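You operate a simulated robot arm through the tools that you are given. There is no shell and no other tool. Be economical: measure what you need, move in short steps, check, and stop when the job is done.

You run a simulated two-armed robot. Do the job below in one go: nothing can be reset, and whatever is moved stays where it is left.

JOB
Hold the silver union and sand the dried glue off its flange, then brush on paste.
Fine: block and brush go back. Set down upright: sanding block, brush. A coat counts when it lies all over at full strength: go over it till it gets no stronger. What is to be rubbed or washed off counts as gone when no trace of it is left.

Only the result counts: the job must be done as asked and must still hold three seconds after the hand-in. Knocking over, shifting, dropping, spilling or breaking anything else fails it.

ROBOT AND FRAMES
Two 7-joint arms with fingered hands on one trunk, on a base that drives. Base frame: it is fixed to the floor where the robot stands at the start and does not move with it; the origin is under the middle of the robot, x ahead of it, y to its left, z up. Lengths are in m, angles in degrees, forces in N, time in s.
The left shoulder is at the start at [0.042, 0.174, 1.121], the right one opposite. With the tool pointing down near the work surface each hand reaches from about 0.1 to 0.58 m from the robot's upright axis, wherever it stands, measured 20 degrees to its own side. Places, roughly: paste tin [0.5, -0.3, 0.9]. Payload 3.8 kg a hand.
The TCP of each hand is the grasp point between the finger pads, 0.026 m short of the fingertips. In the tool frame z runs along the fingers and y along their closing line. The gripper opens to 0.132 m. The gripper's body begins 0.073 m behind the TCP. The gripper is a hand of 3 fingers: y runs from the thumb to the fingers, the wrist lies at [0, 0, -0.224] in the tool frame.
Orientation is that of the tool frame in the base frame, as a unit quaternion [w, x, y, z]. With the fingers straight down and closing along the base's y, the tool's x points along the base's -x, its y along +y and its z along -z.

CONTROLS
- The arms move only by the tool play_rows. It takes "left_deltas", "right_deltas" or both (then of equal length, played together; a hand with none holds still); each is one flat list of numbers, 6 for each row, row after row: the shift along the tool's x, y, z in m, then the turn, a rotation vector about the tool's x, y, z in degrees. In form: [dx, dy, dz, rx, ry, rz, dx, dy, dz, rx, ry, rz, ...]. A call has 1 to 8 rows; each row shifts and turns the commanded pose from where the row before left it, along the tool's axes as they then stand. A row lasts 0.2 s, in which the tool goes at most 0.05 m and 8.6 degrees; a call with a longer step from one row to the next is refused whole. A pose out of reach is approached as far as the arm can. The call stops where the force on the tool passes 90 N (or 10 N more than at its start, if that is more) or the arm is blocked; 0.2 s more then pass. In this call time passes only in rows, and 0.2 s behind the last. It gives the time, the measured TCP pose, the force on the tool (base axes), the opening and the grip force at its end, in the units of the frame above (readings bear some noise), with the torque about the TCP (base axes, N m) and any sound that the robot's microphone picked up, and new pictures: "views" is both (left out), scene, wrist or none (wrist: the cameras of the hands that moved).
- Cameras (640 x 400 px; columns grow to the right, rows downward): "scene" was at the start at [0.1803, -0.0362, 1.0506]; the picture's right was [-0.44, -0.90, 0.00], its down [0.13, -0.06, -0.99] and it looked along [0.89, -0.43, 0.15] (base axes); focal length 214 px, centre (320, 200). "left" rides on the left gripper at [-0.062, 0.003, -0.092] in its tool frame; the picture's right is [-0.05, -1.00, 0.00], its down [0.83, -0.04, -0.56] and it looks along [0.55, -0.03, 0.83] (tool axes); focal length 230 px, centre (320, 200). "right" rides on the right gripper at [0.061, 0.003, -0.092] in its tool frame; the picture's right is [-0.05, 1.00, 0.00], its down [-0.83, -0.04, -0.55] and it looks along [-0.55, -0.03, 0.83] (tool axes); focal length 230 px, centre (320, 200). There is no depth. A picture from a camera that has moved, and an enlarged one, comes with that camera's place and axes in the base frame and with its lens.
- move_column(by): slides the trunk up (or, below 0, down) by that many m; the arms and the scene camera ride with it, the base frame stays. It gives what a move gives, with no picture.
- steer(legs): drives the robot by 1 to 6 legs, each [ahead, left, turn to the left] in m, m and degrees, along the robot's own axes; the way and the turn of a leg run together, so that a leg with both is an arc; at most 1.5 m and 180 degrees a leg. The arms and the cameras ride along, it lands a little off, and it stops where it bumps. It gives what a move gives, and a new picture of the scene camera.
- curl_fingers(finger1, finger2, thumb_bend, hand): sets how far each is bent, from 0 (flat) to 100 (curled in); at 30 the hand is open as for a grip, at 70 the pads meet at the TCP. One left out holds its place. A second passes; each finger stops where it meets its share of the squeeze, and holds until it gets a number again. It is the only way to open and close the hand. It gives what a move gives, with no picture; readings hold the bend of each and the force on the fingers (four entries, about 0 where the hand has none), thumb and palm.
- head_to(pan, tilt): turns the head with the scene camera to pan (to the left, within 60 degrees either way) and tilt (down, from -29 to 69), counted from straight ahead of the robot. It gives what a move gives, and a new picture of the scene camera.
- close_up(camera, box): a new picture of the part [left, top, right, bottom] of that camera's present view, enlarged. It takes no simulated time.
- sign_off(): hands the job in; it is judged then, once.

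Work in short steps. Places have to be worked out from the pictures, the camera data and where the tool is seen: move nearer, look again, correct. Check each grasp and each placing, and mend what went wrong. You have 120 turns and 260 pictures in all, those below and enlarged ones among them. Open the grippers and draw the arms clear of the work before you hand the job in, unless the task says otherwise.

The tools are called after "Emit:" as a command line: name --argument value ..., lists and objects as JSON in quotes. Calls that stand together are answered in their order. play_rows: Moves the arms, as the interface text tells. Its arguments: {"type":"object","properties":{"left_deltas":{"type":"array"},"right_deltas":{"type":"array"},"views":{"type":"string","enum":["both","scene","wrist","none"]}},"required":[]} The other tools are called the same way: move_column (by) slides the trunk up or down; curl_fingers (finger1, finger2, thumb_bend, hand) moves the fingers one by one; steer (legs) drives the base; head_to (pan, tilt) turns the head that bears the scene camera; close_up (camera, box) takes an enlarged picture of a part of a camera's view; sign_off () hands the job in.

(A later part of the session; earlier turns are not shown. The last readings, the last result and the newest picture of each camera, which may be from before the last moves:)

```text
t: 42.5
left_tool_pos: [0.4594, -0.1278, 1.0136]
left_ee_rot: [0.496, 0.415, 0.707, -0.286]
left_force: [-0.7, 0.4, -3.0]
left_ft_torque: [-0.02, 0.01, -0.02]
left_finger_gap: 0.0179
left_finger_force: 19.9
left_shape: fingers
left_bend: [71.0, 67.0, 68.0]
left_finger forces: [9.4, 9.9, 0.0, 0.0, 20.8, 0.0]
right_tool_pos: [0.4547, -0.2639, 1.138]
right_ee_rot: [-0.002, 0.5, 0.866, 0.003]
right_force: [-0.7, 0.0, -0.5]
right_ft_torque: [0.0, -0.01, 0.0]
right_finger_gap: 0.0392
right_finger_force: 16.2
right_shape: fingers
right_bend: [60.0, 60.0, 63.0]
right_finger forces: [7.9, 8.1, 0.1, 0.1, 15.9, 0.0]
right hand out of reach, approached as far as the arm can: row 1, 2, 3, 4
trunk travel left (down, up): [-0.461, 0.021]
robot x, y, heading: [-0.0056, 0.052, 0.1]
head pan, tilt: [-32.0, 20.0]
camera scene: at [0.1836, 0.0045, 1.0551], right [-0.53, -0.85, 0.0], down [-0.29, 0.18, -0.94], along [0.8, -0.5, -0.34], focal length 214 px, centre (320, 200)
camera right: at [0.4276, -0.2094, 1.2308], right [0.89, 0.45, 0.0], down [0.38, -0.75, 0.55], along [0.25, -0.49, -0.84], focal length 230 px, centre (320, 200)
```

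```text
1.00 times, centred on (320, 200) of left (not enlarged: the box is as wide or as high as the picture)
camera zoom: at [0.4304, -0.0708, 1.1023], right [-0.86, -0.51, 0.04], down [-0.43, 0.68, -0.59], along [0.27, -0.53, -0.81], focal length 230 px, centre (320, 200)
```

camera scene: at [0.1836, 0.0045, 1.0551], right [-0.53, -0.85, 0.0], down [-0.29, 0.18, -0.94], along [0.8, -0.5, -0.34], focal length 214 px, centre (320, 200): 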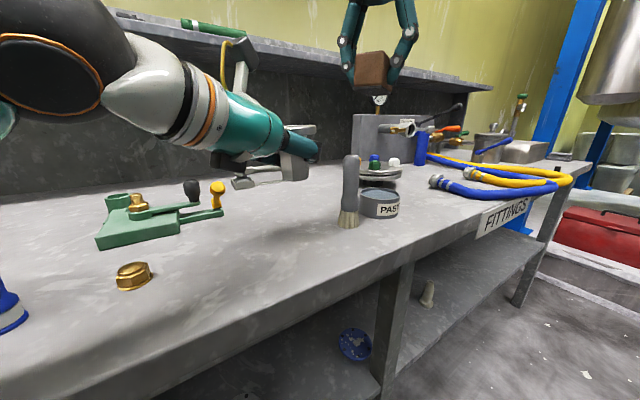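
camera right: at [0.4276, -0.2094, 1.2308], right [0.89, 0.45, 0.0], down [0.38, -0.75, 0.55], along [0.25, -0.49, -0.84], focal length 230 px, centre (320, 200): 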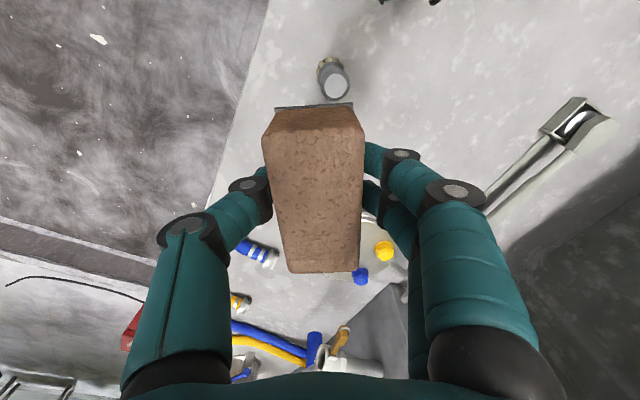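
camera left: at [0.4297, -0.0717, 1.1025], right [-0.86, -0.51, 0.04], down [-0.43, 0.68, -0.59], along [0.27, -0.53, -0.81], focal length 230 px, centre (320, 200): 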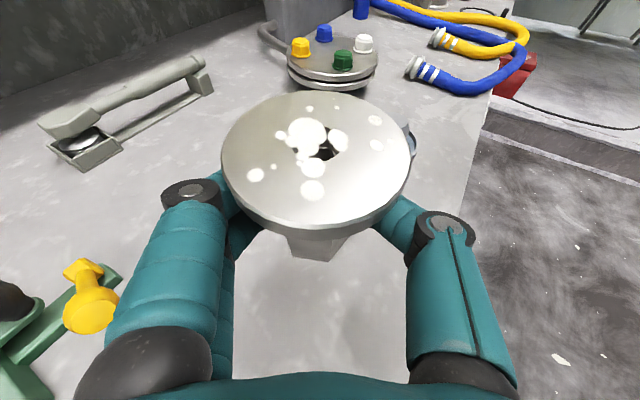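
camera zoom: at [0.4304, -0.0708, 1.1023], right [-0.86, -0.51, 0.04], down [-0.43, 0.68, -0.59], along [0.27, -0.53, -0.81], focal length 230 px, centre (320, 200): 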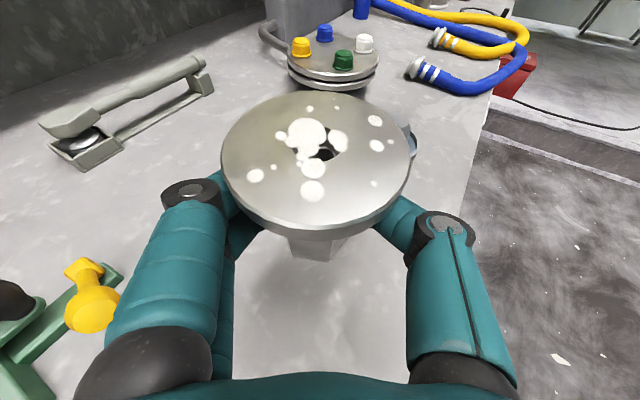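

Right hand can't come that far inward at this yaw. I'll shift the base left 0.15 m (right hand first moved aside), then extend the left hand across to the right.

Emit:
play_rows --right_deltas '[-0.03, -0.025, -0.02, 0, 0, 0, -0.03, -0.025, 0, 0, 0, 0]' --views "none"

Emit:
steer --legs '[[0, 0.15, 0]]'

Emit:
play_rows --left_deltas '[-0.006, -0.0185, 0.031, 0, 0, 0, -0.006, -0.0185, 0.031, 0, 0, 0, -0.006, -0.0185, 0.031, 0, 0, 0]' --views "scene"

```text
t: 43.1
left_tool_pos: [0.4593, -0.1306, 1.0142]
left_ee_rot: [0.496, 0.415, 0.707, -0.286]
left_force: [1.1, -0.9, -2.4]
left_ft_torque: [-0.01, 0.04, -0.01]
left_finger_gap: 0.0182
left_finger_force: 19.7
left_shape: fingers
left_bend: [71.0, 67.0, 68.0]
left_finger forces: [9.5, 9.8, 0.0, 0.0, 20.8, 0.0]
right_tool_pos: [0.4409, -0.3413, 1.1573]
right_ee_rot: [-0.001, 0.502, 0.865, 0.001]
right_force: [0.6, -0.8, -1.1]
right_ft_torque: [0.02, 0.02, -0.01]
right_finger_gap: 0.0394
right_finger_force: 16.1
right_shape: fingers
right_bend: [60.0, 60.0, 63.0]
right_finger forces: [8.1, 8.0, 0.0, 0.1, 16.0, 0.0]
trunk travel left (down, up): [-0.461, 0.021]
robot x, y, heading: [-0.0045, 0.0506, -0.1]
head pan, tilt: [-32.0, 20.0]
```

```text
t: 45.0
left_tool_pos: [0.4604, 0.0203, 1.0145]
left_ee_rot: [0.496, 0.416, 0.706, -0.287]
left_force: [0.6, 0.6, -2.4]
left_ft_torque: [-0.01, -0.01, 0.01]
left_finger_gap: 0.0182
left_finger_force: 19.6
left_shape: fingers
left_bend: [71.0, 67.0, 68.0]
left_finger forces: [9.4, 9.8, 0.0, 0.0, 20.8, 0.0]
right_tool_pos: [0.4413, -0.192, 1.1562]
right_ee_rot: [0.001, 0.503, 0.864, 0.001]
right_force: [-0.8, 0.6, 0.3]
right_ft_torque: [-0.05, -0.02, 0.0]
right_finger_gap: 0.0393
right_finger_force: 15.3
right_shape: fingers
right_bend: [60.0, 60.0, 63.0]
right_finger forces: [8.1, 8.0, 0.0, 0.1, 16.0, 0.0]
trunk travel left (down, up): [-0.461, 0.021]
robot x, y, heading: [-0.0069, 0.1994, -0.1]
head pan, tilt: [-32.0, 20.0]
camera scene: at [0.1829, 0.153, 1.0553], right [-0.53, -0.85, 0.0], down [-0.29, 0.18, -0.94], along [0.8, -0.5, -0.34], focal length 214 px, centre (320, 200)
```

scene: 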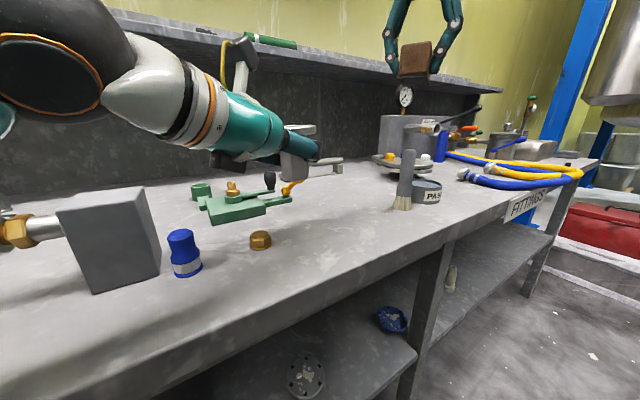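

```text
t: 45.8
left_tool_pos: [0.4555, -0.0903, 0.9969]
left_ee_rot: [0.496, 0.416, 0.707, -0.285]
left_force: [-0.3, 0.0, -2.4]
left_ft_torque: [0.01, -0.01, -0.02]
left_finger_gap: 0.018
left_finger_force: 20.4
left_shape: fingers
left_bend: [71.0, 67.0, 68.0]
left_finger forces: [9.4, 9.8, 0.0, 0.0, 20.7, 0.1]
right_tool_pos: [0.4414, -0.1943, 1.1572]
right_ee_rot: [-0.001, 0.503, 0.864, 0.002]
right_force: [-1.2, -0.4, -0.1]
right_ft_torque: [0.02, 0.01, 0.01]
right_finger_gap: 0.0395
right_finger_force: 15.8
right_shape: fingers
right_bend: [60.0, 60.0, 63.0]
right_finger forces: [7.9, 8.1, 0.0, 0.0, 16.0, 0.0]
trunk travel left (down, up): [-0.461, 0.021]
robot x, y, heading: [-0.0052, 0.202, -0.1]
head pan, tilt: [-32.0, 20.0]
camera scene: at [0.1828, 0.152, 1.0552], right [-0.53, -0.85, 0.0], down [-0.29, 0.18, -0.94], along [0.8, -0.5, -0.34], focal length 214 px, centre (320, 200)
```

scene: 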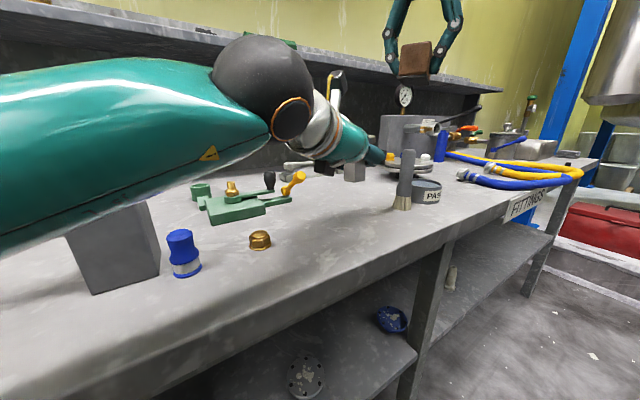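

Left reach continues fine. One more step to y≈-0.125, and bring the right hand with block above the flange.

Emit:
play_rows --left_deltas '[-0.021, -0.0127, 0.0275, 0, 0, 0, 0, 0, 0, 0, 0, 0]' --right_deltas '[0.0245, 0.025, 0.016, 0, 0, 0, 0.0245, 0.025, 0.016, 0, 0, 0]' --views "both"

```text
t: 46.4
left_tool_pos: [0.4619, -0.1254, 1.0055]
left_ee_rot: [0.496, 0.416, 0.706, -0.287]
left_force: [0.6, -0.5, -2.3]
left_ft_torque: [0.02, 0.02, -0.01]
left_finger_gap: 0.0184
left_finger_force: 20.0
left_shape: fingers
left_bend: [71.0, 67.0, 68.0]
left_finger forces: [9.5, 9.8, 0.0, 0.0, 20.7, 0.1]
right_tool_pos: [0.4616, -0.1233, 1.1265]
right_ee_rot: [0.0, 0.504, 0.864, 0.0]
right_force: [0.7, 0.1, 0.4]
right_ft_torque: [-0.02, 0.01, -0.01]
right_finger_gap: 0.0393
right_finger_force: 15.9
right_shape: fingers
right_bend: [60.0, 60.0, 63.0]
right_finger forces: [8.0, 7.9, 0.0, 0.0, 16.0, 0.0]
trunk travel left (down, up): [-0.461, 0.021]
robot x, y, heading: [-0.0042, 0.2053, -0.1]
head pan, tilt: [-32.0, 20.0]
camera scene: at [0.1835, 0.1537, 1.0551], right [-0.53, -0.85, 0.0], down [-0.29, 0.18, -0.94], along [0.8, -0.5, -0.34], focal length 214 px, centre (320, 200)
camera right: at [0.4343, -0.0699, 1.2194], right [0.89, 0.45, 0.0], down [0.37, -0.74, 0.55], along [0.25, -0.5, -0.83], focal length 230 px, centre (320, 200)
camera left: at [0.4314, -0.0666, 1.0963], right [-0.86, -0.5, 0.04], down [-0.43, 0.68, -0.59], along [0.27, -0.53, -0.81], focal length 230 px, centre (320, 200)
```

scene: 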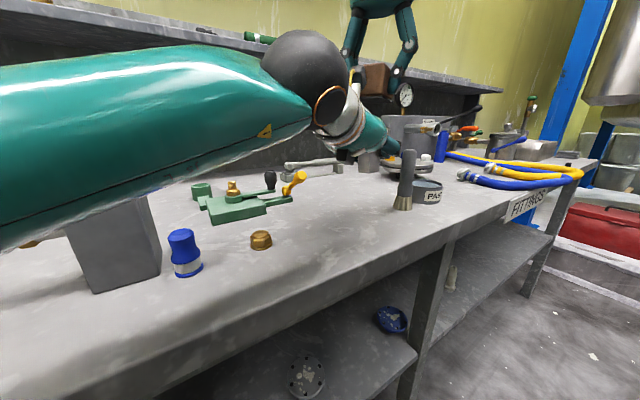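
right: 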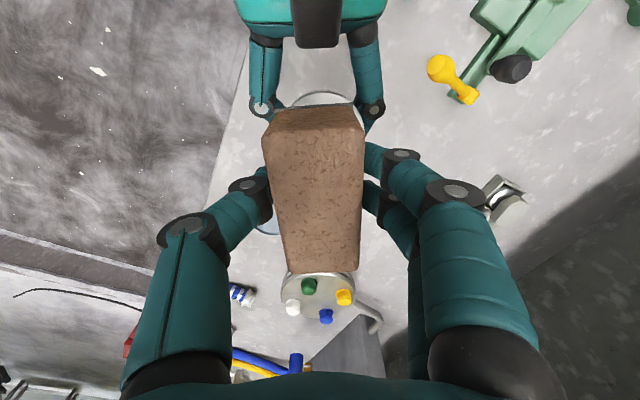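
left: 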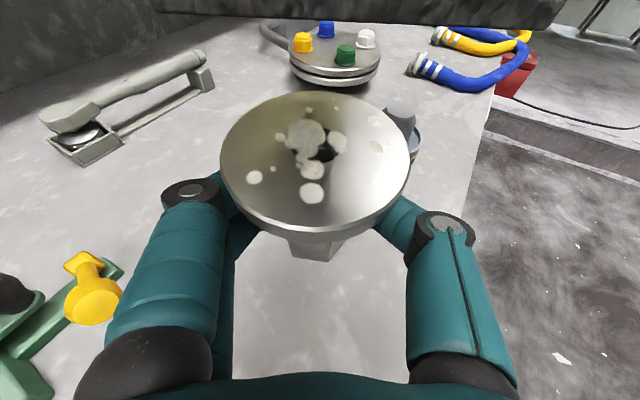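

Alignment is very good. Bias the block 8 mm away from the left camera and descend to just touch.

Emit:
play_rows --right_deltas '[-0.008, 0, 0.028, 0, 0, 0, 0, 0, 0.018, 0, 0, 0, 0, 0, 0.004, 0, 0, 0]' --views "wrist"

Emit:
close_up --camera "left" --box '[0, 0, 640, 400]'

```text
t: 47.2
left_tool_pos: [0.461, -0.1254, 1.0035]
left_ee_rot: [0.494, 0.416, 0.708, -0.285]
left_force: [1.5, -0.9, -19.3]
left_ft_torque: [0.27, 0.1, 0.02]
left_finger_gap: 0.0179
left_finger_force: 20.0
left_shape: fingers
left_bend: [71.0, 67.0, 68.0]
left_finger forces: [9.4, 9.8, 0.1, 0.0, 20.0, 0.1]
right_tool_pos: [0.4647, -0.1332, 1.0768]
right_ee_rot: [0.001, 0.503, 0.864, 0.003]
right_force: [-1.6, 0.8, 16.6]
right_ft_torque: [-0.08, 0.06, 0.01]
right_finger_gap: 0.0393
right_finger_force: 18.2
right_shape: fingers
right_bend: [61.0, 61.0, 64.0]
right_finger forces: [8.5, 9.8, 0.0, 0.0, 18.5, 0.1]
trunk travel left (down, up): [-0.461, 0.021]
robot x, y, heading: [-0.0054, 0.2014, -0.2]
head pan, tilt: [-32.0, 20.0]
camera right: at [0.4377, -0.0777, 1.1694], right [0.89, 0.45, 0.01], down [0.37, -0.75, 0.56], along [0.25, -0.49, -0.83], focal length 230 px, centre (320, 200)
```

right: 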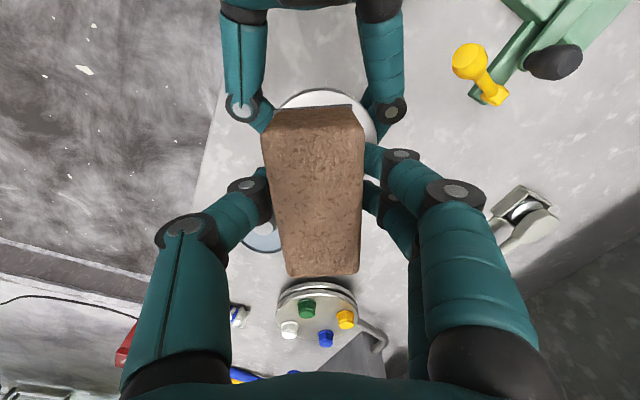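

```text
1.00 times, centred on (320, 200) of left (not enlarged: the box is as wide or as high as the picture)
camera zoom: at [0.4314, -0.067, 1.0929], right [-0.86, -0.51, 0.04], down [-0.43, 0.69, -0.58], along [0.27, -0.52, -0.81], focal length 230 px, centre (320, 200)
```

zoom: 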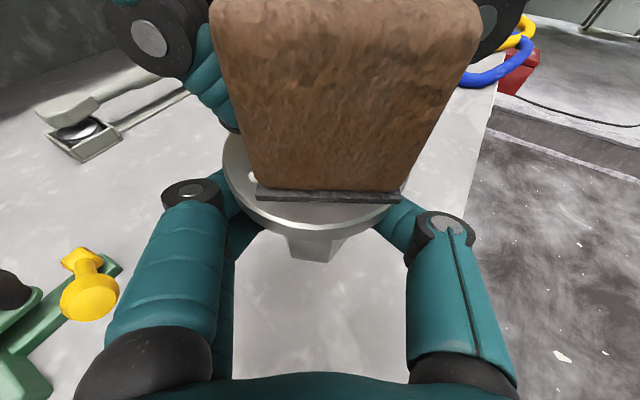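

Contact at ~17 N. Now sand with strokes across the flange, working toward the near edge.

Emit:
play_rows --right_deltas '[0, 0.018, 0, 0, 0, 0, 0.003, -0.018, 0, 0, 0, 0, 0.003, -0.018, 0, 0, 0, 0, 0.003, 0.018, 0, 0, 0, 0, 0.003, 0.018, 0, 0, 0, 0, 0, -0.018, 0, 0, 0, 0, 0, -0.018, 0, 0, 0, 0, 0, 0.018, 0, 0, 0, 0]' --views "none"

Emit:
close_up --camera "left" --box '[0, 0, 640, 400]'

```text
t: 49.0
left_tool_pos: [0.4613, -0.1247, 1.0063]
left_ee_rot: [0.495, 0.416, 0.707, -0.287]
left_force: [1.5, 0.3, -3.7]
left_ft_torque: [-0.09, 0.03, -0.04]
left_finger_gap: 0.0
left_finger_force: 11.3
left_shape: fingers
left_bend: [75.0, 73.0, 75.0]
left_finger forces: [4.1, 6.5, 0.0, 0.1, 12.1, 0.0]
right_tool_pos: [0.4571, -0.1334, 1.0745]
right_ee_rot: [-0.001, 0.503, 0.864, 0.001]
right_force: [0.6, -0.4, 0.0]
right_ft_torque: [0.0, 0.05, 0.01]
right_finger_gap: 0.0396
right_finger_force: 15.8
right_shape: fingers
right_bend: [62.0, 61.0, 63.0]
right_finger forces: [7.9, 8.1, 0.0, 0.0, 16.4, 0.0]
right hand out of reach, approached as far as the arm can: row 5
trunk travel left (down, up): [-0.461, 0.021]
robot x, y, heading: [-0.003, 0.202, -0.2]
head pan, tilt: [-32.0, 20.0]
```

```text
1.00 times, centred on (320, 200) of left (not enlarged: the box is as wide or as high as the picture)
camera zoom: at [0.4319, -0.0668, 1.0956], right [-0.86, -0.51, 0.04], down [-0.43, 0.68, -0.59], along [0.27, -0.53, -0.81], focal length 230 px, centre (320, 200)
```

zoom: 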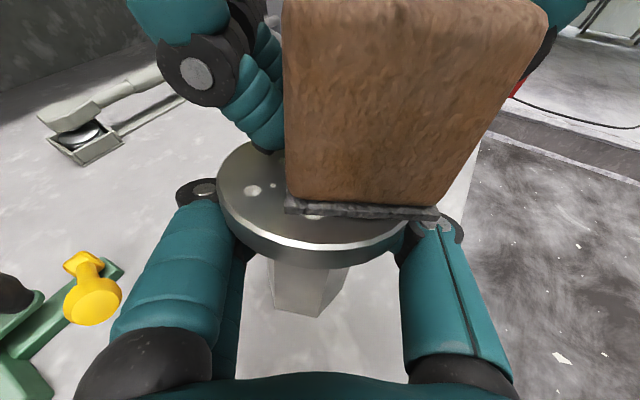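

The union slid in the left grip (gap 0). I lift the block off and inspect.

Emit:
play_rows --right_deltas '[0, 0, -0.03, 0, 0, 0, -0.04, 0, -0.02, 0, 0, 0]' --views "both"

Emit:
close_up --camera "left" --box '[160, 90, 480, 330]'

Emit:
close_up --camera "scene" --box '[280, 70, 440, 190]'

```text
t: 49.6
left_tool_pos: [0.4608, -0.1257, 1.0066]
left_ee_rot: [0.496, 0.416, 0.707, -0.286]
left_force: [-0.3, 0.0, -2.6]
left_ft_torque: [-0.05, -0.01, 0.0]
left_finger_gap: 0.0001
left_finger_force: 9.9
left_shape: fingers
left_bend: [75.0, 73.0, 75.0]
left_finger forces: [3.3, 4.6, 0.0, 0.0, 12.3, 0.0]
right_tool_pos: [0.4793, -0.1704, 1.1259]
right_ee_rot: [-0.002, 0.503, 0.864, 0.002]
right_force: [0.1, 0.3, -0.6]
right_ft_torque: [0.06, 0.01, 0.01]
right_finger_gap: 0.0395
right_finger_force: 15.7
right_shape: fingers
right_bend: [62.0, 61.0, 63.0]
right_finger forces: [7.5, 8.3, 0.0, 0.0, 15.8, 0.1]
trunk travel left (down, up): [-0.461, 0.021]
robot x, y, heading: [-0.0032, 0.2043, -0.0]
head pan, tilt: [-32.0, 20.0]
camera scene: at [0.1836, 0.152, 1.055], right [-0.53, -0.85, 0.0], down [-0.29, 0.18, -0.94], along [0.8, -0.5, -0.34], focal length 214 px, centre (320, 200)
camera right: at [0.4514, -0.1165, 1.2188], right [0.89, 0.45, 0.0], down [0.37, -0.75, 0.55], along [0.25, -0.49, -0.83], focal length 230 px, centre (320, 200)
```

scene: 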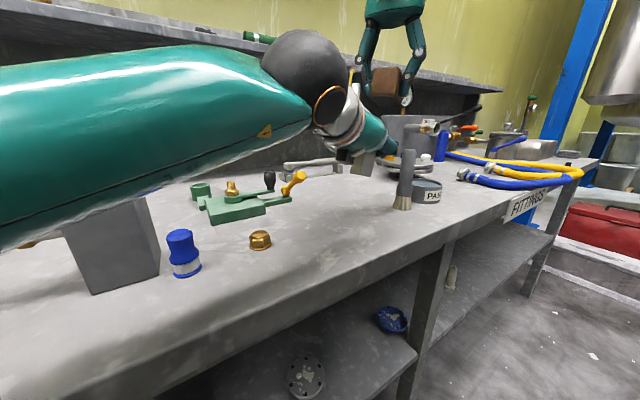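
right: 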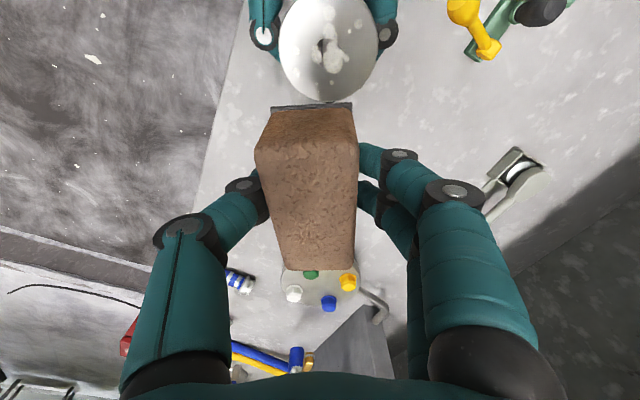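

```text
1.67 times, centred on (320, 210) of left
camera zoom: at [0.4314, -0.0682, 1.0958], right [-0.86, -0.5, 0.04], down [-0.43, 0.69, -0.59], along [0.27, -0.53, -0.81], focal length 384 px, centre (320, 183)
```

zoom: 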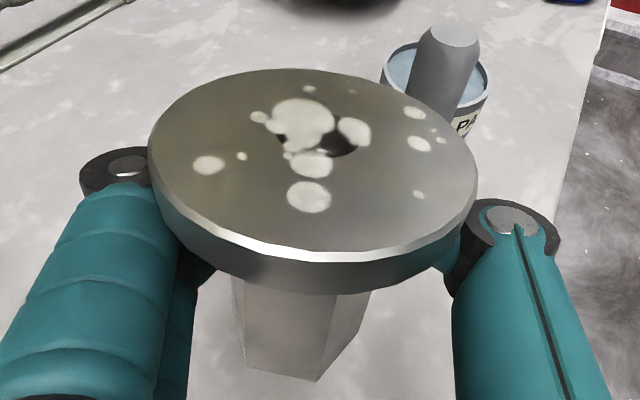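

```text
3.33 times, centred on (360, 130) of scene
camera zoom: at [0.1836, 0.152, 1.055], right [-0.53, -0.85, 0.0], down [-0.29, 0.18, -0.94], along [0.8, -0.5, -0.34], focal length 715 px, centre (187, 433)
```

zoom: 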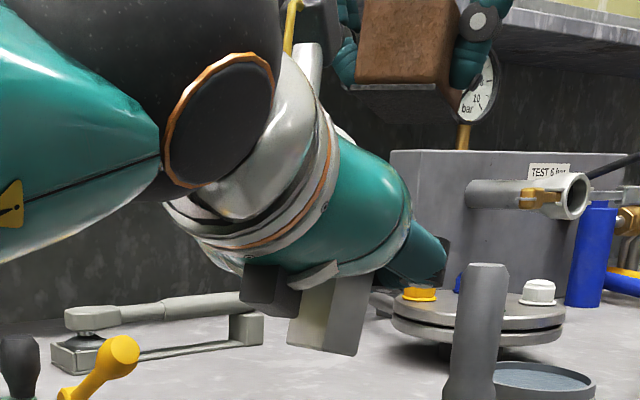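

The union has slid and tilted in the fingers; holding it in the air is weak. Better: stand it on the bench here and sand with the bench taking the pressure. First check the left elbow's clearance for lowering the trunk.

Emit:
head_to --pan 30 --tilt 35

```text
t: 51.0
left_tool_pos: [0.4586, -0.1251, 1.0071]
left_ee_rot: [0.496, 0.416, 0.706, -0.286]
left_force: [0.2, 0.1, -2.0]
left_ft_torque: [-0.03, -0.02, 0.0]
left_finger_gap: 0.0
left_finger_force: 9.9
left_shape: fingers
left_bend: [75.0, 73.0, 75.0]
left_finger forces: [3.2, 4.4, 0.0, 0.1, 12.1, 0.0]
right_tool_pos: [0.4772, -0.1695, 1.1271]
right_ee_rot: [0.0, 0.503, 0.864, 0.001]
right_force: [0.1, -0.3, -0.6]
right_ft_torque: [0.01, -0.04, 0.02]
right_finger_gap: 0.0398
right_finger_force: 15.6
right_shape: fingers
right_bend: [62.0, 61.0, 63.0]
right_finger forces: [7.5, 8.3, 0.0, 0.0, 15.8, 0.0]
trunk travel left (down, up): [-0.461, 0.021]
robot x, y, heading: [-0.005, 0.202, 0.2]
head pan, tilt: [30.0, 35.0]
camera scene: at [0.1802, 0.2462, 1.0314], right [0.5, -0.87, 0.0], down [-0.5, -0.29, -0.82], along [0.71, 0.41, -0.57], focal length 214 px, centre (320, 200)
```

scene: 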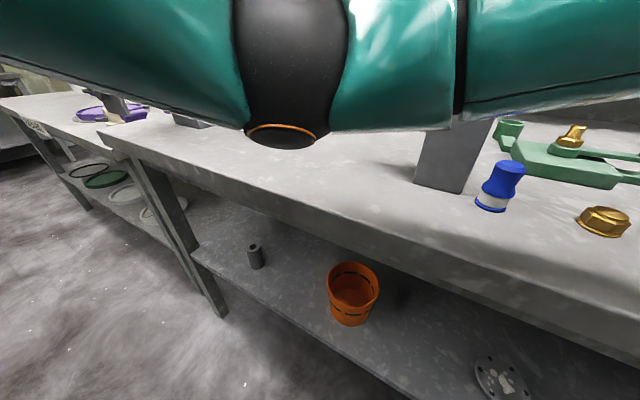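

The elbow sits low near the bench edge, so I'll back the base 5 cm, then level the tilted union by pitching the left hand up 10° and descend with the arm rather than the trunk.

Emit:
steer --legs '[[-0.05, 0, 0]]'

Emit:
play_rows --left_deltas '[0.015, 0, 0.004, 0, -5, 0, 0.016, 0, 0.004, 0, -5, 0, 0.02, 0, 0.003, 0, 0, 0]' --views "both"

```text
t: 51.9
left_tool_pos: [0.4108, -0.1255, 1.0079]
left_ee_rot: [0.497, 0.416, 0.706, -0.287]
left_force: [-0.1, -0.2, -1.8]
left_ft_torque: [-0.03, 0.01, 0.06]
left_finger_gap: 0.0
left_finger_force: 10.2
left_shape: fingers
left_bend: [75.0, 73.0, 75.0]
left_finger forces: [3.2, 4.3, 0.0, 0.0, 12.1, 0.1]
right_tool_pos: [0.4274, -0.1703, 1.1257]
right_ee_rot: [0.0, 0.503, 0.864, 0.0]
right_force: [-0.1, -0.1, -0.9]
right_ft_torque: [0.03, -0.02, 0.01]
right_finger_gap: 0.0399
right_finger_force: 15.8
right_shape: fingers
right_bend: [62.0, 61.0, 63.0]
right_finger forces: [7.5, 8.3, 0.0, 0.0, 15.8, 0.1]
trunk travel left (down, up): [-0.461, 0.021]
robot x, y, heading: [-0.0531, 0.2021, -0.2]
head pan, tilt: [30.0, 35.0]
camera scene: at [0.1302, 0.2462, 1.0313], right [0.5, -0.87, 0.0], down [-0.5, -0.29, -0.82], along [0.71, 0.41, -0.57], focal length 214 px, centre (320, 200)
```

scene: 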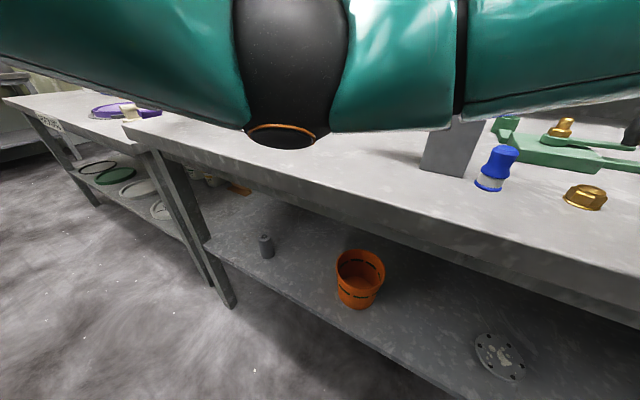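

```text
t: 52.7
left_tool_pos: [0.4047, -0.1295, 0.9622]
left_ee_rot: [0.556, 0.388, 0.661, -0.322]
left_force: [0.6, 1.0, -2.4]
left_ft_torque: [-0.04, -0.03, -0.02]
left_finger_gap: 0.0001
left_finger_force: 9.4
left_shape: fingers
left_bend: [75.0, 73.0, 75.0]
left_finger forces: [2.8, 4.0, 0.1, 0.0, 11.8, 0.0]
left hand out of reach, approached as far as the arm can: row 1
right_tool_pos: [0.4287, -0.1695, 1.1262]
right_ee_rot: [0.0, 0.503, 0.864, 0.0]
right_force: [-0.5, -0.3, -0.9]
right_ft_torque: [-0.02, -0.03, -0.02]
right_finger_gap: 0.0398
right_finger_force: 15.8
right_shape: fingers
right_bend: [62.0, 61.0, 63.0]
right_finger forces: [7.5, 8.3, 0.1, 0.0, 15.8, 0.0]
trunk travel left (down, up): [-0.461, 0.021]
robot x, y, heading: [-0.0543, 0.2002, 0.3]
head pan, tilt: [30.0, 35.0]
camera scene: at [0.1315, 0.2467, 1.0312], right [0.5, -0.87, 0.0], down [-0.5, -0.29, -0.82], along [0.71, 0.41, -0.57], focal length 214 px, centre (320, 200)
camera left: at [0.3679, -0.0586, 1.0385], right [-0.87, -0.5, 0.05], down [-0.37, 0.58, -0.72], along [0.33, -0.64, -0.69], focal length 230 px, centre (320, 200)
```

scene: 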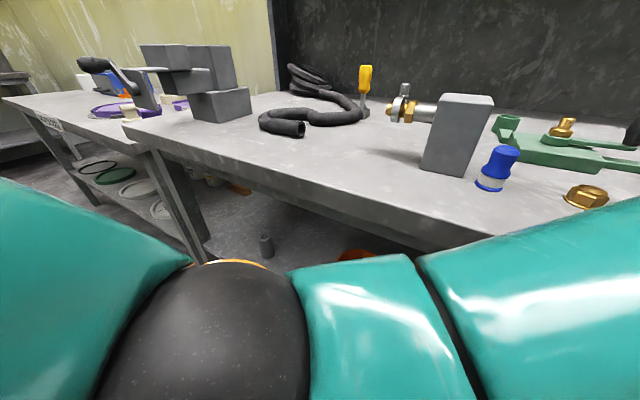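
left: 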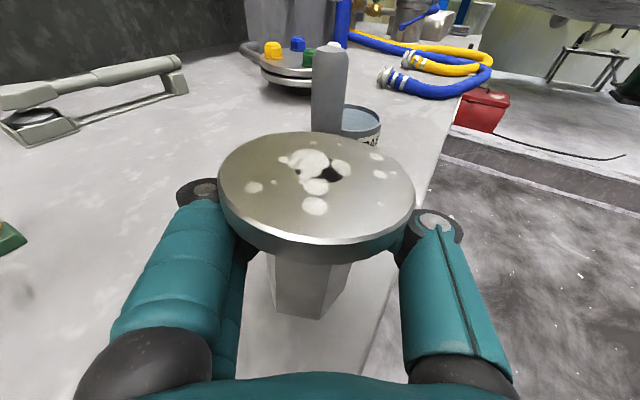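

The elbow swung to a lower position in front of the bench. Let me look at its clearance to the bench edge.

Emit:
head_to --pan 0 --tilt 55

Emit:
head_to --pan 45 --tilt 60

```text
t: 53.6
left_tool_pos: [0.4034, -0.1296, 0.9625]
left_ee_rot: [0.556, 0.39, 0.66, -0.322]
left_force: [1.2, 0.5, -2.7]
left_ft_torque: [-0.05, -0.01, 0.0]
left_finger_gap: 0.0
left_finger_force: 9.7
left_shape: fingers
left_bend: [75.0, 73.0, 75.0]
left_finger forces: [2.8, 3.8, 0.0, 0.0, 11.8, 0.0]
right_tool_pos: [0.4281, -0.169, 1.1269]
right_ee_rot: [-0.001, 0.503, 0.864, 0.001]
right_force: [-0.1, 0.1, -0.5]
right_ft_torque: [0.0, -0.01, 0.01]
right_finger_gap: 0.0396
right_finger_force: 16.0
right_shape: fingers
right_bend: [62.0, 61.0, 63.0]
right_finger forces: [7.5, 8.3, 0.0, 0.1, 15.8, 0.0]
trunk travel left (down, up): [-0.461, 0.021]
robot x, y, heading: [-0.0519, 0.1972, -0.1]
head pan, tilt: [0.0, 55.0]
camera scene: at [0.1264, 0.2023, 1.0032], right [0.0, -1.0, 0.0], down [-0.82, 0.0, -0.57], along [0.57, 0.0, -0.82], focal length 214 px, centre (320, 200)
```

scene: 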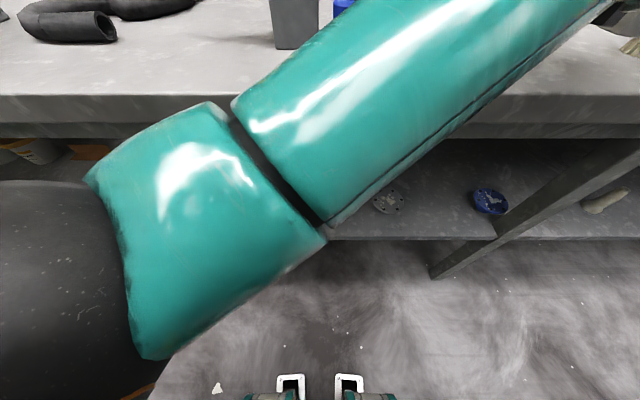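

```text
t: 54.8
left_tool_pos: [0.4053, -0.1279, 0.9605]
left_ee_rot: [0.555, 0.389, 0.662, -0.32]
left_force: [-0.1, -0.2, -2.2]
left_ft_torque: [-0.04, -0.03, 0.01]
left_finger_gap: 0.0001
left_finger_force: 9.0
left_shape: fingers
left_bend: [75.0, 73.0, 75.0]
left_finger forces: [2.8, 3.8, 0.0, 0.1, 11.7, 0.0]
right_tool_pos: [0.4289, -0.1698, 1.1269]
right_ee_rot: [0.0, 0.503, 0.864, 0.001]
right_force: [0.0, 0.2, -0.7]
right_ft_torque: [0.0, 0.01, 0.0]
right_finger_gap: 0.0397
right_finger_force: 16.0
right_shape: fingers
right_bend: [62.0, 61.0, 63.0]
right_finger forces: [7.6, 8.3, 0.1, 0.0, 15.9, 0.1]
trunk travel left (down, up): [-0.461, 0.021]
robot x, y, heading: [-0.057, 0.1996, 0.2]
head pan, tilt: [45.0, 60.0]
camera scene: at [0.1059, 0.2463, 0.9985], right [0.65, -0.76, 0.0], down [-0.65, -0.56, -0.52], along [0.39, 0.34, -0.86], focal length 214 px, centre (320, 200)
```

scene: 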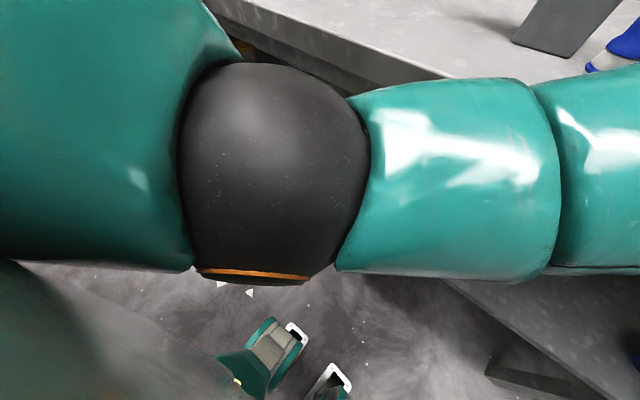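

Elbow is at about x=0.15, in front of the bench edge (x≈0.34), so it's safe. I drive forward 3 cm and lower the union the ~3.7 cm to the bench with the arm.

Emit:
steer --legs '[[0.03, 0, 0]]'

Emit:
play_rows --left_deltas '[0.0148, 0, 0.0027, 0, 0, 0, 0.0148, 0, 0.0027, 0, 0, 0]' --views "wrist"

Emit:
head_to --pan -20 --tilt 30

```text
t: 55.6
left_tool_pos: [0.4364, -0.1277, 0.9622]
left_ee_rot: [0.556, 0.389, 0.661, -0.32]
left_force: [0.2, -0.2, -1.4]
left_ft_torque: [-0.05, -0.02, 0.0]
left_finger_gap: 0.0
left_finger_force: 8.7
left_shape: fingers
left_bend: [75.0, 73.0, 75.0]
left_finger forces: [2.8, 3.7, 0.0, 0.0, 11.7, 0.0]
right_tool_pos: [0.4562, -0.1707, 1.1278]
right_ee_rot: [0.0, 0.503, 0.864, 0.001]
right_force: [-0.3, 0.0, -0.8]
right_ft_torque: [-0.01, 0.04, 0.02]
right_finger_gap: 0.0397
right_finger_force: 16.4
right_shape: fingers
right_bend: [62.0, 61.0, 63.0]
right_finger forces: [7.5, 8.3, 0.0, 0.1, 15.8, 0.1]
trunk travel left (down, up): [-0.461, 0.021]
robot x, y, heading: [-0.0289, 0.2045, 0.1]
head pan, tilt: [45.0, 60.0]
camera scene: at [0.1357, 0.2467, 0.9988], right [0.65, -0.76, 0.0], down [-0.65, -0.56, -0.52], along [0.39, 0.34, -0.85], focal length 214 px, centre (320, 200)
```

scene: 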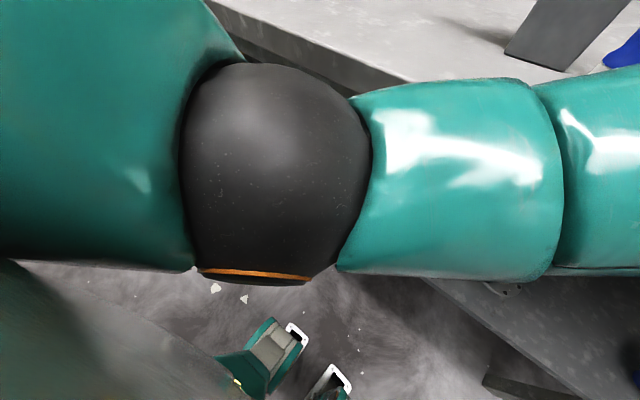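

```text
t: 56.2
left_tool_pos: [0.4355, -0.1284, 0.9312]
left_ee_rot: [0.555, 0.389, 0.662, -0.32]
left_force: [0.2, -0.1, -2.8]
left_ft_torque: [-0.04, 0.01, 0.0]
left_finger_gap: 0.0
left_finger_force: 9.0
left_shape: fingers
left_bend: [75.0, 73.0, 75.0]
left_finger forces: [2.6, 3.5, 0.0, 0.0, 11.7, 0.0]
right_tool_pos: [0.4592, -0.1696, 1.1249]
right_ee_rot: [-0.001, 0.503, 0.864, 0.001]
right_force: [-0.7, 0.1, 0.7]
right_ft_torque: [0.02, -0.01, -0.01]
right_finger_gap: 0.0398
right_finger_force: 15.8
right_shape: fingers
right_bend: [62.0, 61.0, 63.0]
right_finger forces: [7.5, 8.4, 0.1, 0.0, 15.8, 0.0]
trunk travel left (down, up): [-0.461, 0.021]
robot x, y, heading: [-0.0257, 0.2015, -0.2]
head pan, tilt: [45.0, 60.0]
camera left: at [0.3993, -0.0574, 1.0076], right [-0.87, -0.5, 0.04], down [-0.37, 0.59, -0.72], along [0.33, -0.64, -0.69], focal length 230 px, centre (320, 200)
```

left: 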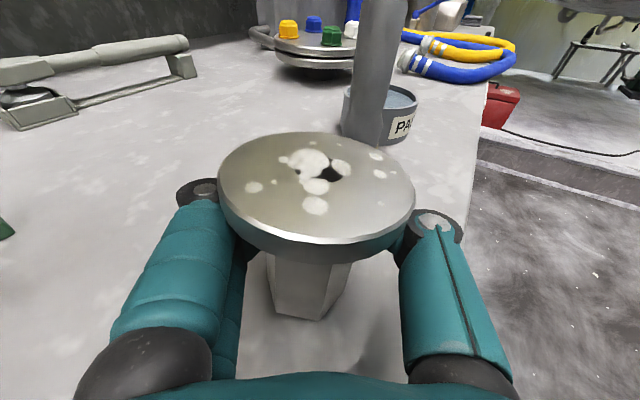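

```text
t: 57.6
left_tool_pos: [0.4345, -0.1282, 0.933]
left_ee_rot: [0.556, 0.389, 0.661, -0.32]
left_force: [0.2, -0.6, -1.9]
left_ft_torque: [-0.04, -0.01, -0.01]
left_finger_gap: 0.0
left_finger_force: 9.0
left_shape: fingers
left_bend: [75.0, 73.0, 75.0]
left_finger forces: [2.6, 3.5, 0.0, 0.1, 11.6, 0.0]
right_tool_pos: [0.4581, -0.1688, 1.1267]
right_ee_rot: [0.001, 0.503, 0.864, 0.001]
right_force: [-0.5, 0.1, -0.6]
right_ft_torque: [0.03, 0.02, 0.01]
right_finger_gap: 0.0395
right_finger_force: 15.8
right_shape: fingers
right_bend: [62.0, 61.0, 63.0]
right_finger forces: [7.5, 8.3, 0.1, 0.0, 15.8, 0.0]
trunk travel left (down, up): [-0.461, 0.021]
robot x, y, heading: [-0.0194, 0.2018, 0.0]
head pan, tilt: [-20.0, 30.0]
camera scene: at [0.1693, 0.1714, 1.0392], right [-0.34, -0.94, 0.0], down [-0.47, 0.17, -0.87], along [0.81, -0.3, -0.5], focal length 214 px, centre (320, 200)
```

scene: 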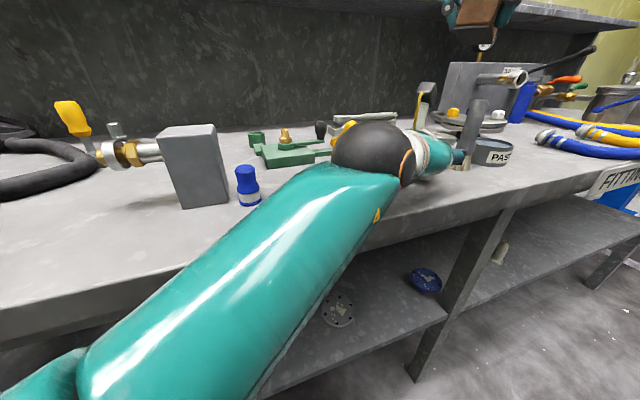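

Continue lowering ~1.2 cm in small steps until bench contact.

Emit:
play_rows --left_deltas '[0.004, 0, 0.0007, 0, 0, 0, 0.004, 0, 0.0007, 0, 0, 0]' --views "none"

Emit:
close_up --camera "left" --box '[160, 90, 480, 330]'

Emit:
close_up --camera "scene" --box '[380, 80, 540, 190]'

```text
t: 58.2
left_tool_pos: [0.4367, -0.1268, 0.9238]
left_ee_rot: [0.557, 0.389, 0.66, -0.321]
left_force: [0.5, 0.2, 0.1]
left_ft_torque: [-0.01, 0.0, -0.02]
left_finger_gap: 0.0
left_finger_force: 8.5
left_shape: fingers
left_bend: [75.0, 73.0, 75.0]
left_finger forces: [2.4, 3.5, 0.1, 0.0, 11.4, 0.0]
right_tool_pos: [0.458, -0.17, 1.1277]
right_ee_rot: [0.001, 0.503, 0.865, 0.001]
right_force: [0.5, -0.6, -1.0]
right_ft_torque: [0.0, 0.03, 0.01]
right_finger_gap: 0.0397
right_finger_force: 16.0
right_shape: fingers
right_bend: [62.0, 61.0, 63.0]
right_finger forces: [7.5, 8.3, 0.0, 0.0, 15.8, 0.0]
trunk travel left (down, up): [-0.461, 0.021]
robot x, y, heading: [-0.0263, 0.2007, -0.3]
head pan, tilt: [-20.0, 30.0]
```

```text
1.67 times, centred on (320, 210) of left
camera zoom: at [0.3988, -0.0571, 1.0004], right [-0.87, -0.5, 0.04], down [-0.37, 0.59, -0.72], along [0.34, -0.64, -0.69], focal length 384 px, centre (320, 183)
```

zoom: 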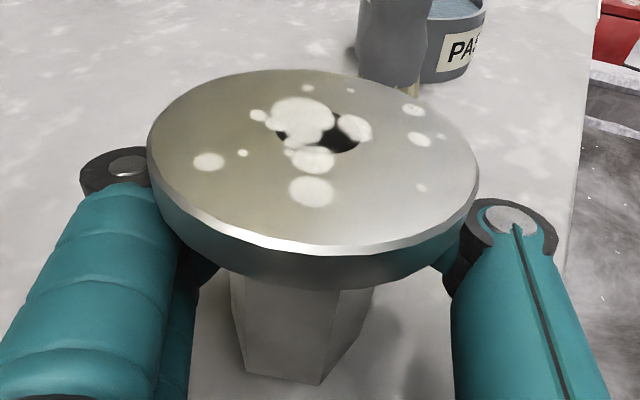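

```text
3.64 times, centred on (460, 135) of scene
camera zoom: at [0.1692, 0.1714, 1.0393], right [-0.34, -0.94, 0.0], down [-0.47, 0.17, -0.87], along [0.81, -0.3, -0.5], focal length 780 px, centre (-189, 436)
```

zoom: 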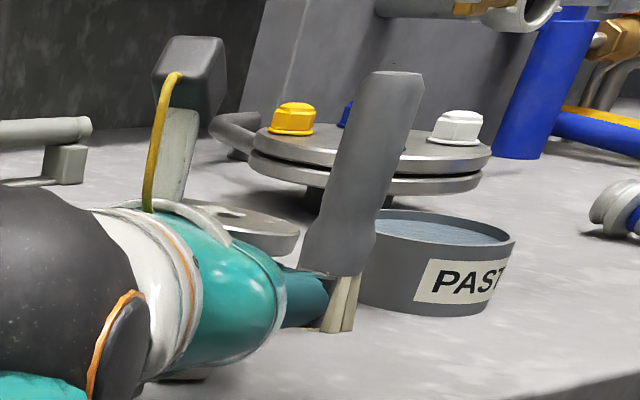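

The weight is on the bench. I open the left fingers gently so the union can stand upright.

Emit:
curl_fingers --hand "left" --finger1 64 --finger2 64 --thumb_bend 66

Emit:
close_up --camera "left" --box '[0, 0, 640, 400]'

```text
t: 59.2
left_tool_pos: [0.4366, -0.1274, 0.923]
left_ee_rot: [0.556, 0.389, 0.661, -0.32]
left_force: [-0.3, 0.2, 0.6]
left_ft_torque: [0.0, 0.03, -0.03]
left_finger_gap: 0.019
left_finger_force: 0.3
left_shape: fingers
left_bend: [64.0, 64.0, 66.0]
left_finger forces: [0.4, 0.0, 0.0, 0.1, 0.0, 0.0]
right_tool_pos: [0.4585, -0.1692, 1.1266]
right_ee_rot: [0.0, 0.503, 0.864, 0.0]
right_force: [0.6, -0.2, -1.1]
right_ft_torque: [0.03, -0.02, 0.0]
right_finger_gap: 0.0396
right_finger_force: 15.9
right_shape: fingers
right_bend: [62.0, 61.0, 63.0]
right_finger forces: [7.5, 8.3, 0.0, 0.0, 15.8, 0.0]
trunk travel left (down, up): [-0.461, 0.021]
robot x, y, heading: [-0.0287, 0.2006, 0.1]
head pan, tilt: [-20.0, 30.0]
```

```text
1.00 times, centred on (320, 200) of left (not enlarged: the box is as wide or as high as the picture)
camera zoom: at [0.3989, -0.0571, 0.9996], right [-0.87, -0.5, 0.04], down [-0.37, 0.59, -0.72], along [0.33, -0.64, -0.69], focal length 230 px, centre (320, 200)
```

zoom: 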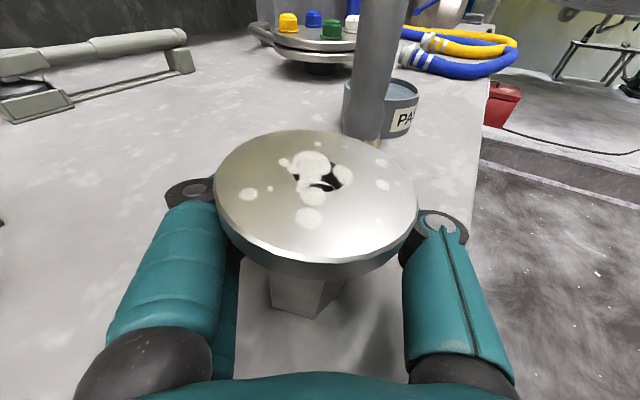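

Upright again (flange top 0.949) with the stem caged 2.5 cm inside the fingertips. I close around it there; the bench will carry the pressure.

Emit:
curl_fingers --hand "left" --finger1 78 --finger2 78 --thumb_bend 78

Emit:
close_up --camera "left" --box '[0, 0, 640, 400]'

```text
t: 60.2
left_tool_pos: [0.4359, -0.1272, 0.9237]
left_ee_rot: [0.555, 0.39, 0.661, -0.32]
left_force: [-0.5, -0.4, 0.0]
left_ft_torque: [-0.05, -0.02, 0.0]
left_finger_gap: 0.0002
left_finger_force: 3.4
left_shape: fingers
left_bend: [76.0, 76.0, 75.0]
left_finger forces: [1.4, 2.1, 0.0, 0.0, 3.7, 0.0]
right_tool_pos: [0.4579, -0.1702, 1.1274]
right_ee_rot: [0.0, 0.503, 0.864, 0.0]
right_force: [0.8, -0.1, -0.4]
right_ft_torque: [-0.01, -0.05, 0.0]
right_finger_gap: 0.0397
right_finger_force: 15.4
right_shape: fingers
right_bend: [62.0, 61.0, 63.0]
right_finger forces: [7.5, 8.3, 0.0, 0.0, 15.7, 0.1]
trunk travel left (down, up): [-0.461, 0.021]
robot x, y, heading: [-0.0228, 0.2001, -0.1]
head pan, tilt: [-20.0, 30.0]
```

```text
1.00 times, centred on (320, 200) of left (not enlarged: the box is as wide or as high as the picture)
camera zoom: at [0.3989, -0.0572, 0.9994], right [-0.87, -0.5, 0.04], down [-0.37, 0.59, -0.72], along [0.33, -0.64, -0.69], focal length 230 px, centre (320, 200)
```

zoom: 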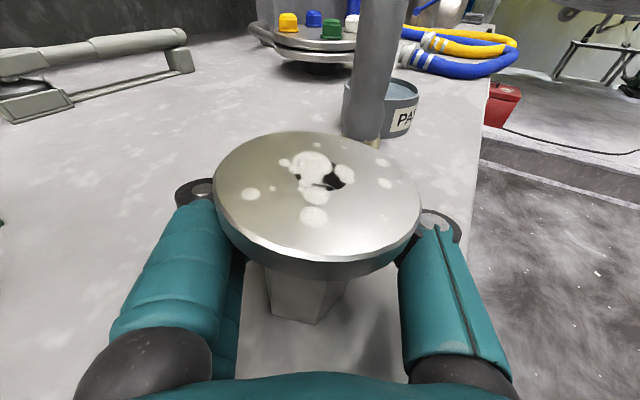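

Only 3 N in this cage. Better a proper pinch: open, retreat the hand, and regrip with the pads on the stem.

Emit:
curl_fingers --hand "left" --finger1 48 --finger2 48 --thumb_bend 48

Emit:
close_up --camera "left" --box '[0, 0, 640, 400]'

```text
t: 61.2
left_tool_pos: [0.4366, -0.1285, 0.9223]
left_ee_rot: [0.556, 0.39, 0.661, -0.32]
left_force: [0.2, -0.5, -0.7]
left_ft_torque: [-0.03, -0.01, -0.01]
left_finger_gap: 0.074
left_finger_force: 0.1
left_shape: fingers
left_bend: [48.0, 48.0, 48.0]
left_finger forces: [0.5, 0.1, 0.0, 0.1, 0.0, 0.1]
right_tool_pos: [0.4589, -0.1688, 1.1276]
right_ee_rot: [0.001, 0.503, 0.864, 0.001]
right_force: [-0.3, 0.8, -1.5]
right_ft_torque: [0.0, -0.01, 0.03]
right_finger_gap: 0.0401
right_finger_force: 15.5
right_shape: fingers
right_bend: [62.0, 61.0, 63.0]
right_finger forces: [7.5, 8.3, 0.0, 0.0, 15.8, 0.0]
trunk travel left (down, up): [-0.461, 0.021]
robot x, y, heading: [-0.0254, 0.2016, 0.2]
head pan, tilt: [-20.0, 30.0]
```

```text
1.00 times, centred on (320, 200) of left (not enlarged: the box is as wide or as high as the picture)
camera zoom: at [0.3988, -0.0571, 0.9997], right [-0.87, -0.5, 0.04], down [-0.37, 0.59, -0.72], along [0.33, -0.64, -0.69], focal length 230 px, centre (320, 200)
```

zoom: 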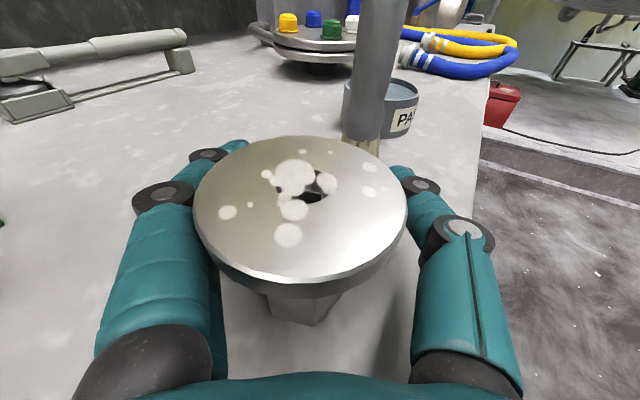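

Union touches the left-side fingers. I shift the hand 6 mm sideways, then retreat 3.8 cm with the arm.

Emit:
play_rows --left_deltas '[0, 0.0065, 0, 0, 0, 0, 0.0034, 0, -0.0187, 0, 0, 0, 0.0034, 0, -0.0187, 0, 0, 0]' --views "wrist"

```text
t: 62.0
left_tool_pos: [0.4217, -0.0923, 0.9232]
left_ee_rot: [0.556, 0.389, 0.66, -0.321]
left_force: [-1.1, -0.1, 0.2]
left_ft_torque: [0.0, -0.01, 0.01]
left_finger_gap: 0.0743
left_finger_force: 0.0
left_shape: fingers
left_bend: [48.0, 48.0, 48.0]
left_finger forces: [0.1, 0.1, 0.0, 0.1, 0.1, 0.0]
right_tool_pos: [0.4566, -0.1692, 1.1282]
right_ee_rot: [0.001, 0.503, 0.864, 0.001]
right_force: [0.4, -0.6, -1.4]
right_ft_torque: [-0.02, 0.03, 0.0]
right_finger_gap: 0.0397
right_finger_force: 15.6
right_shape: fingers
right_bend: [62.0, 61.0, 63.0]
right_finger forces: [7.6, 8.3, 0.1, 0.1, 15.8, 0.1]
trunk travel left (down, up): [-0.461, 0.021]
robot x, y, heading: [-0.0241, 0.2047, -0.0]
head pan, tilt: [-20.0, 30.0]
camera left: at [0.3852, -0.0213, 0.9998], right [-0.87, -0.5, 0.04], down [-0.37, 0.59, -0.72], along [0.33, -0.64, -0.69], focal length 230 px, centre (320, 200)
```

left: 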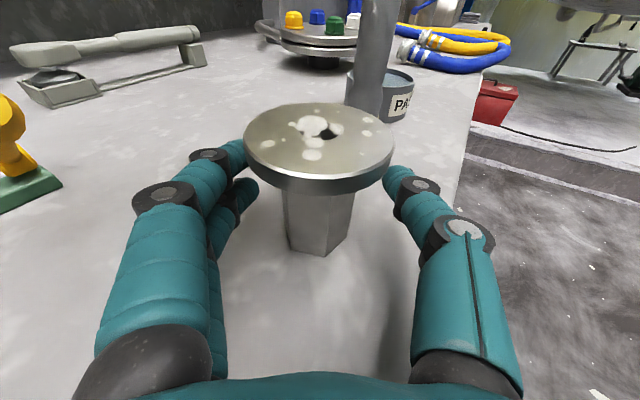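

The stem is now 1.2 cm ahead of the TCP, centred. Close with full squeeze.

Emit:
curl_fingers --hand "left" --finger1 80 --finger2 80 --thumb_bend 80

Emit:
close_up --camera "left" --box '[0, 0, 640, 400]'

```text
t: 63.0
left_tool_pos: [0.4215, -0.0928, 0.9227]
left_ee_rot: [0.556, 0.39, 0.661, -0.32]
left_force: [-0.2, 0.3, 1.0]
left_ft_torque: [0.0, -0.03, -0.01]
left_finger_gap: 0.0256
left_finger_force: 22.1
left_shape: fingers
left_bend: [67.0, 65.0, 67.0]
left_finger forces: [10.9, 10.5, 0.1, 0.1, 22.7, 0.0]
right_tool_pos: [0.4572, -0.1697, 1.1267]
right_ee_rot: [0.0, 0.503, 0.864, 0.001]
right_force: [0.8, 0.4, -1.0]
right_ft_torque: [-0.02, 0.03, 0.0]
right_finger_gap: 0.0397
right_finger_force: 16.0
right_shape: fingers
right_bend: [62.0, 61.0, 63.0]
right_finger forces: [7.4, 8.3, 0.0, 0.0, 15.8, 0.0]
trunk travel left (down, up): [-0.461, 0.021]
robot x, y, heading: [-0.026, 0.203, -0.1]
head pan, tilt: [-20.0, 30.0]
```

```text
1.00 times, centred on (320, 200) of left (not enlarged: the box is as wide or as high as the picture)
camera zoom: at [0.3855, -0.0217, 0.9993], right [-0.87, -0.5, 0.04], down [-0.37, 0.59, -0.72], along [0.33, -0.64, -0.69], focal length 230 px, centre (320, 200)
```

zoom: 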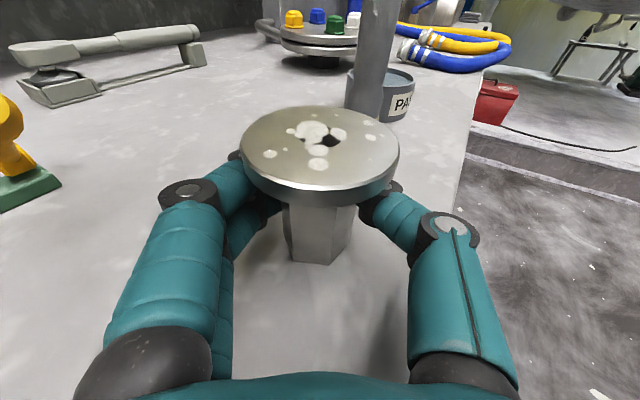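

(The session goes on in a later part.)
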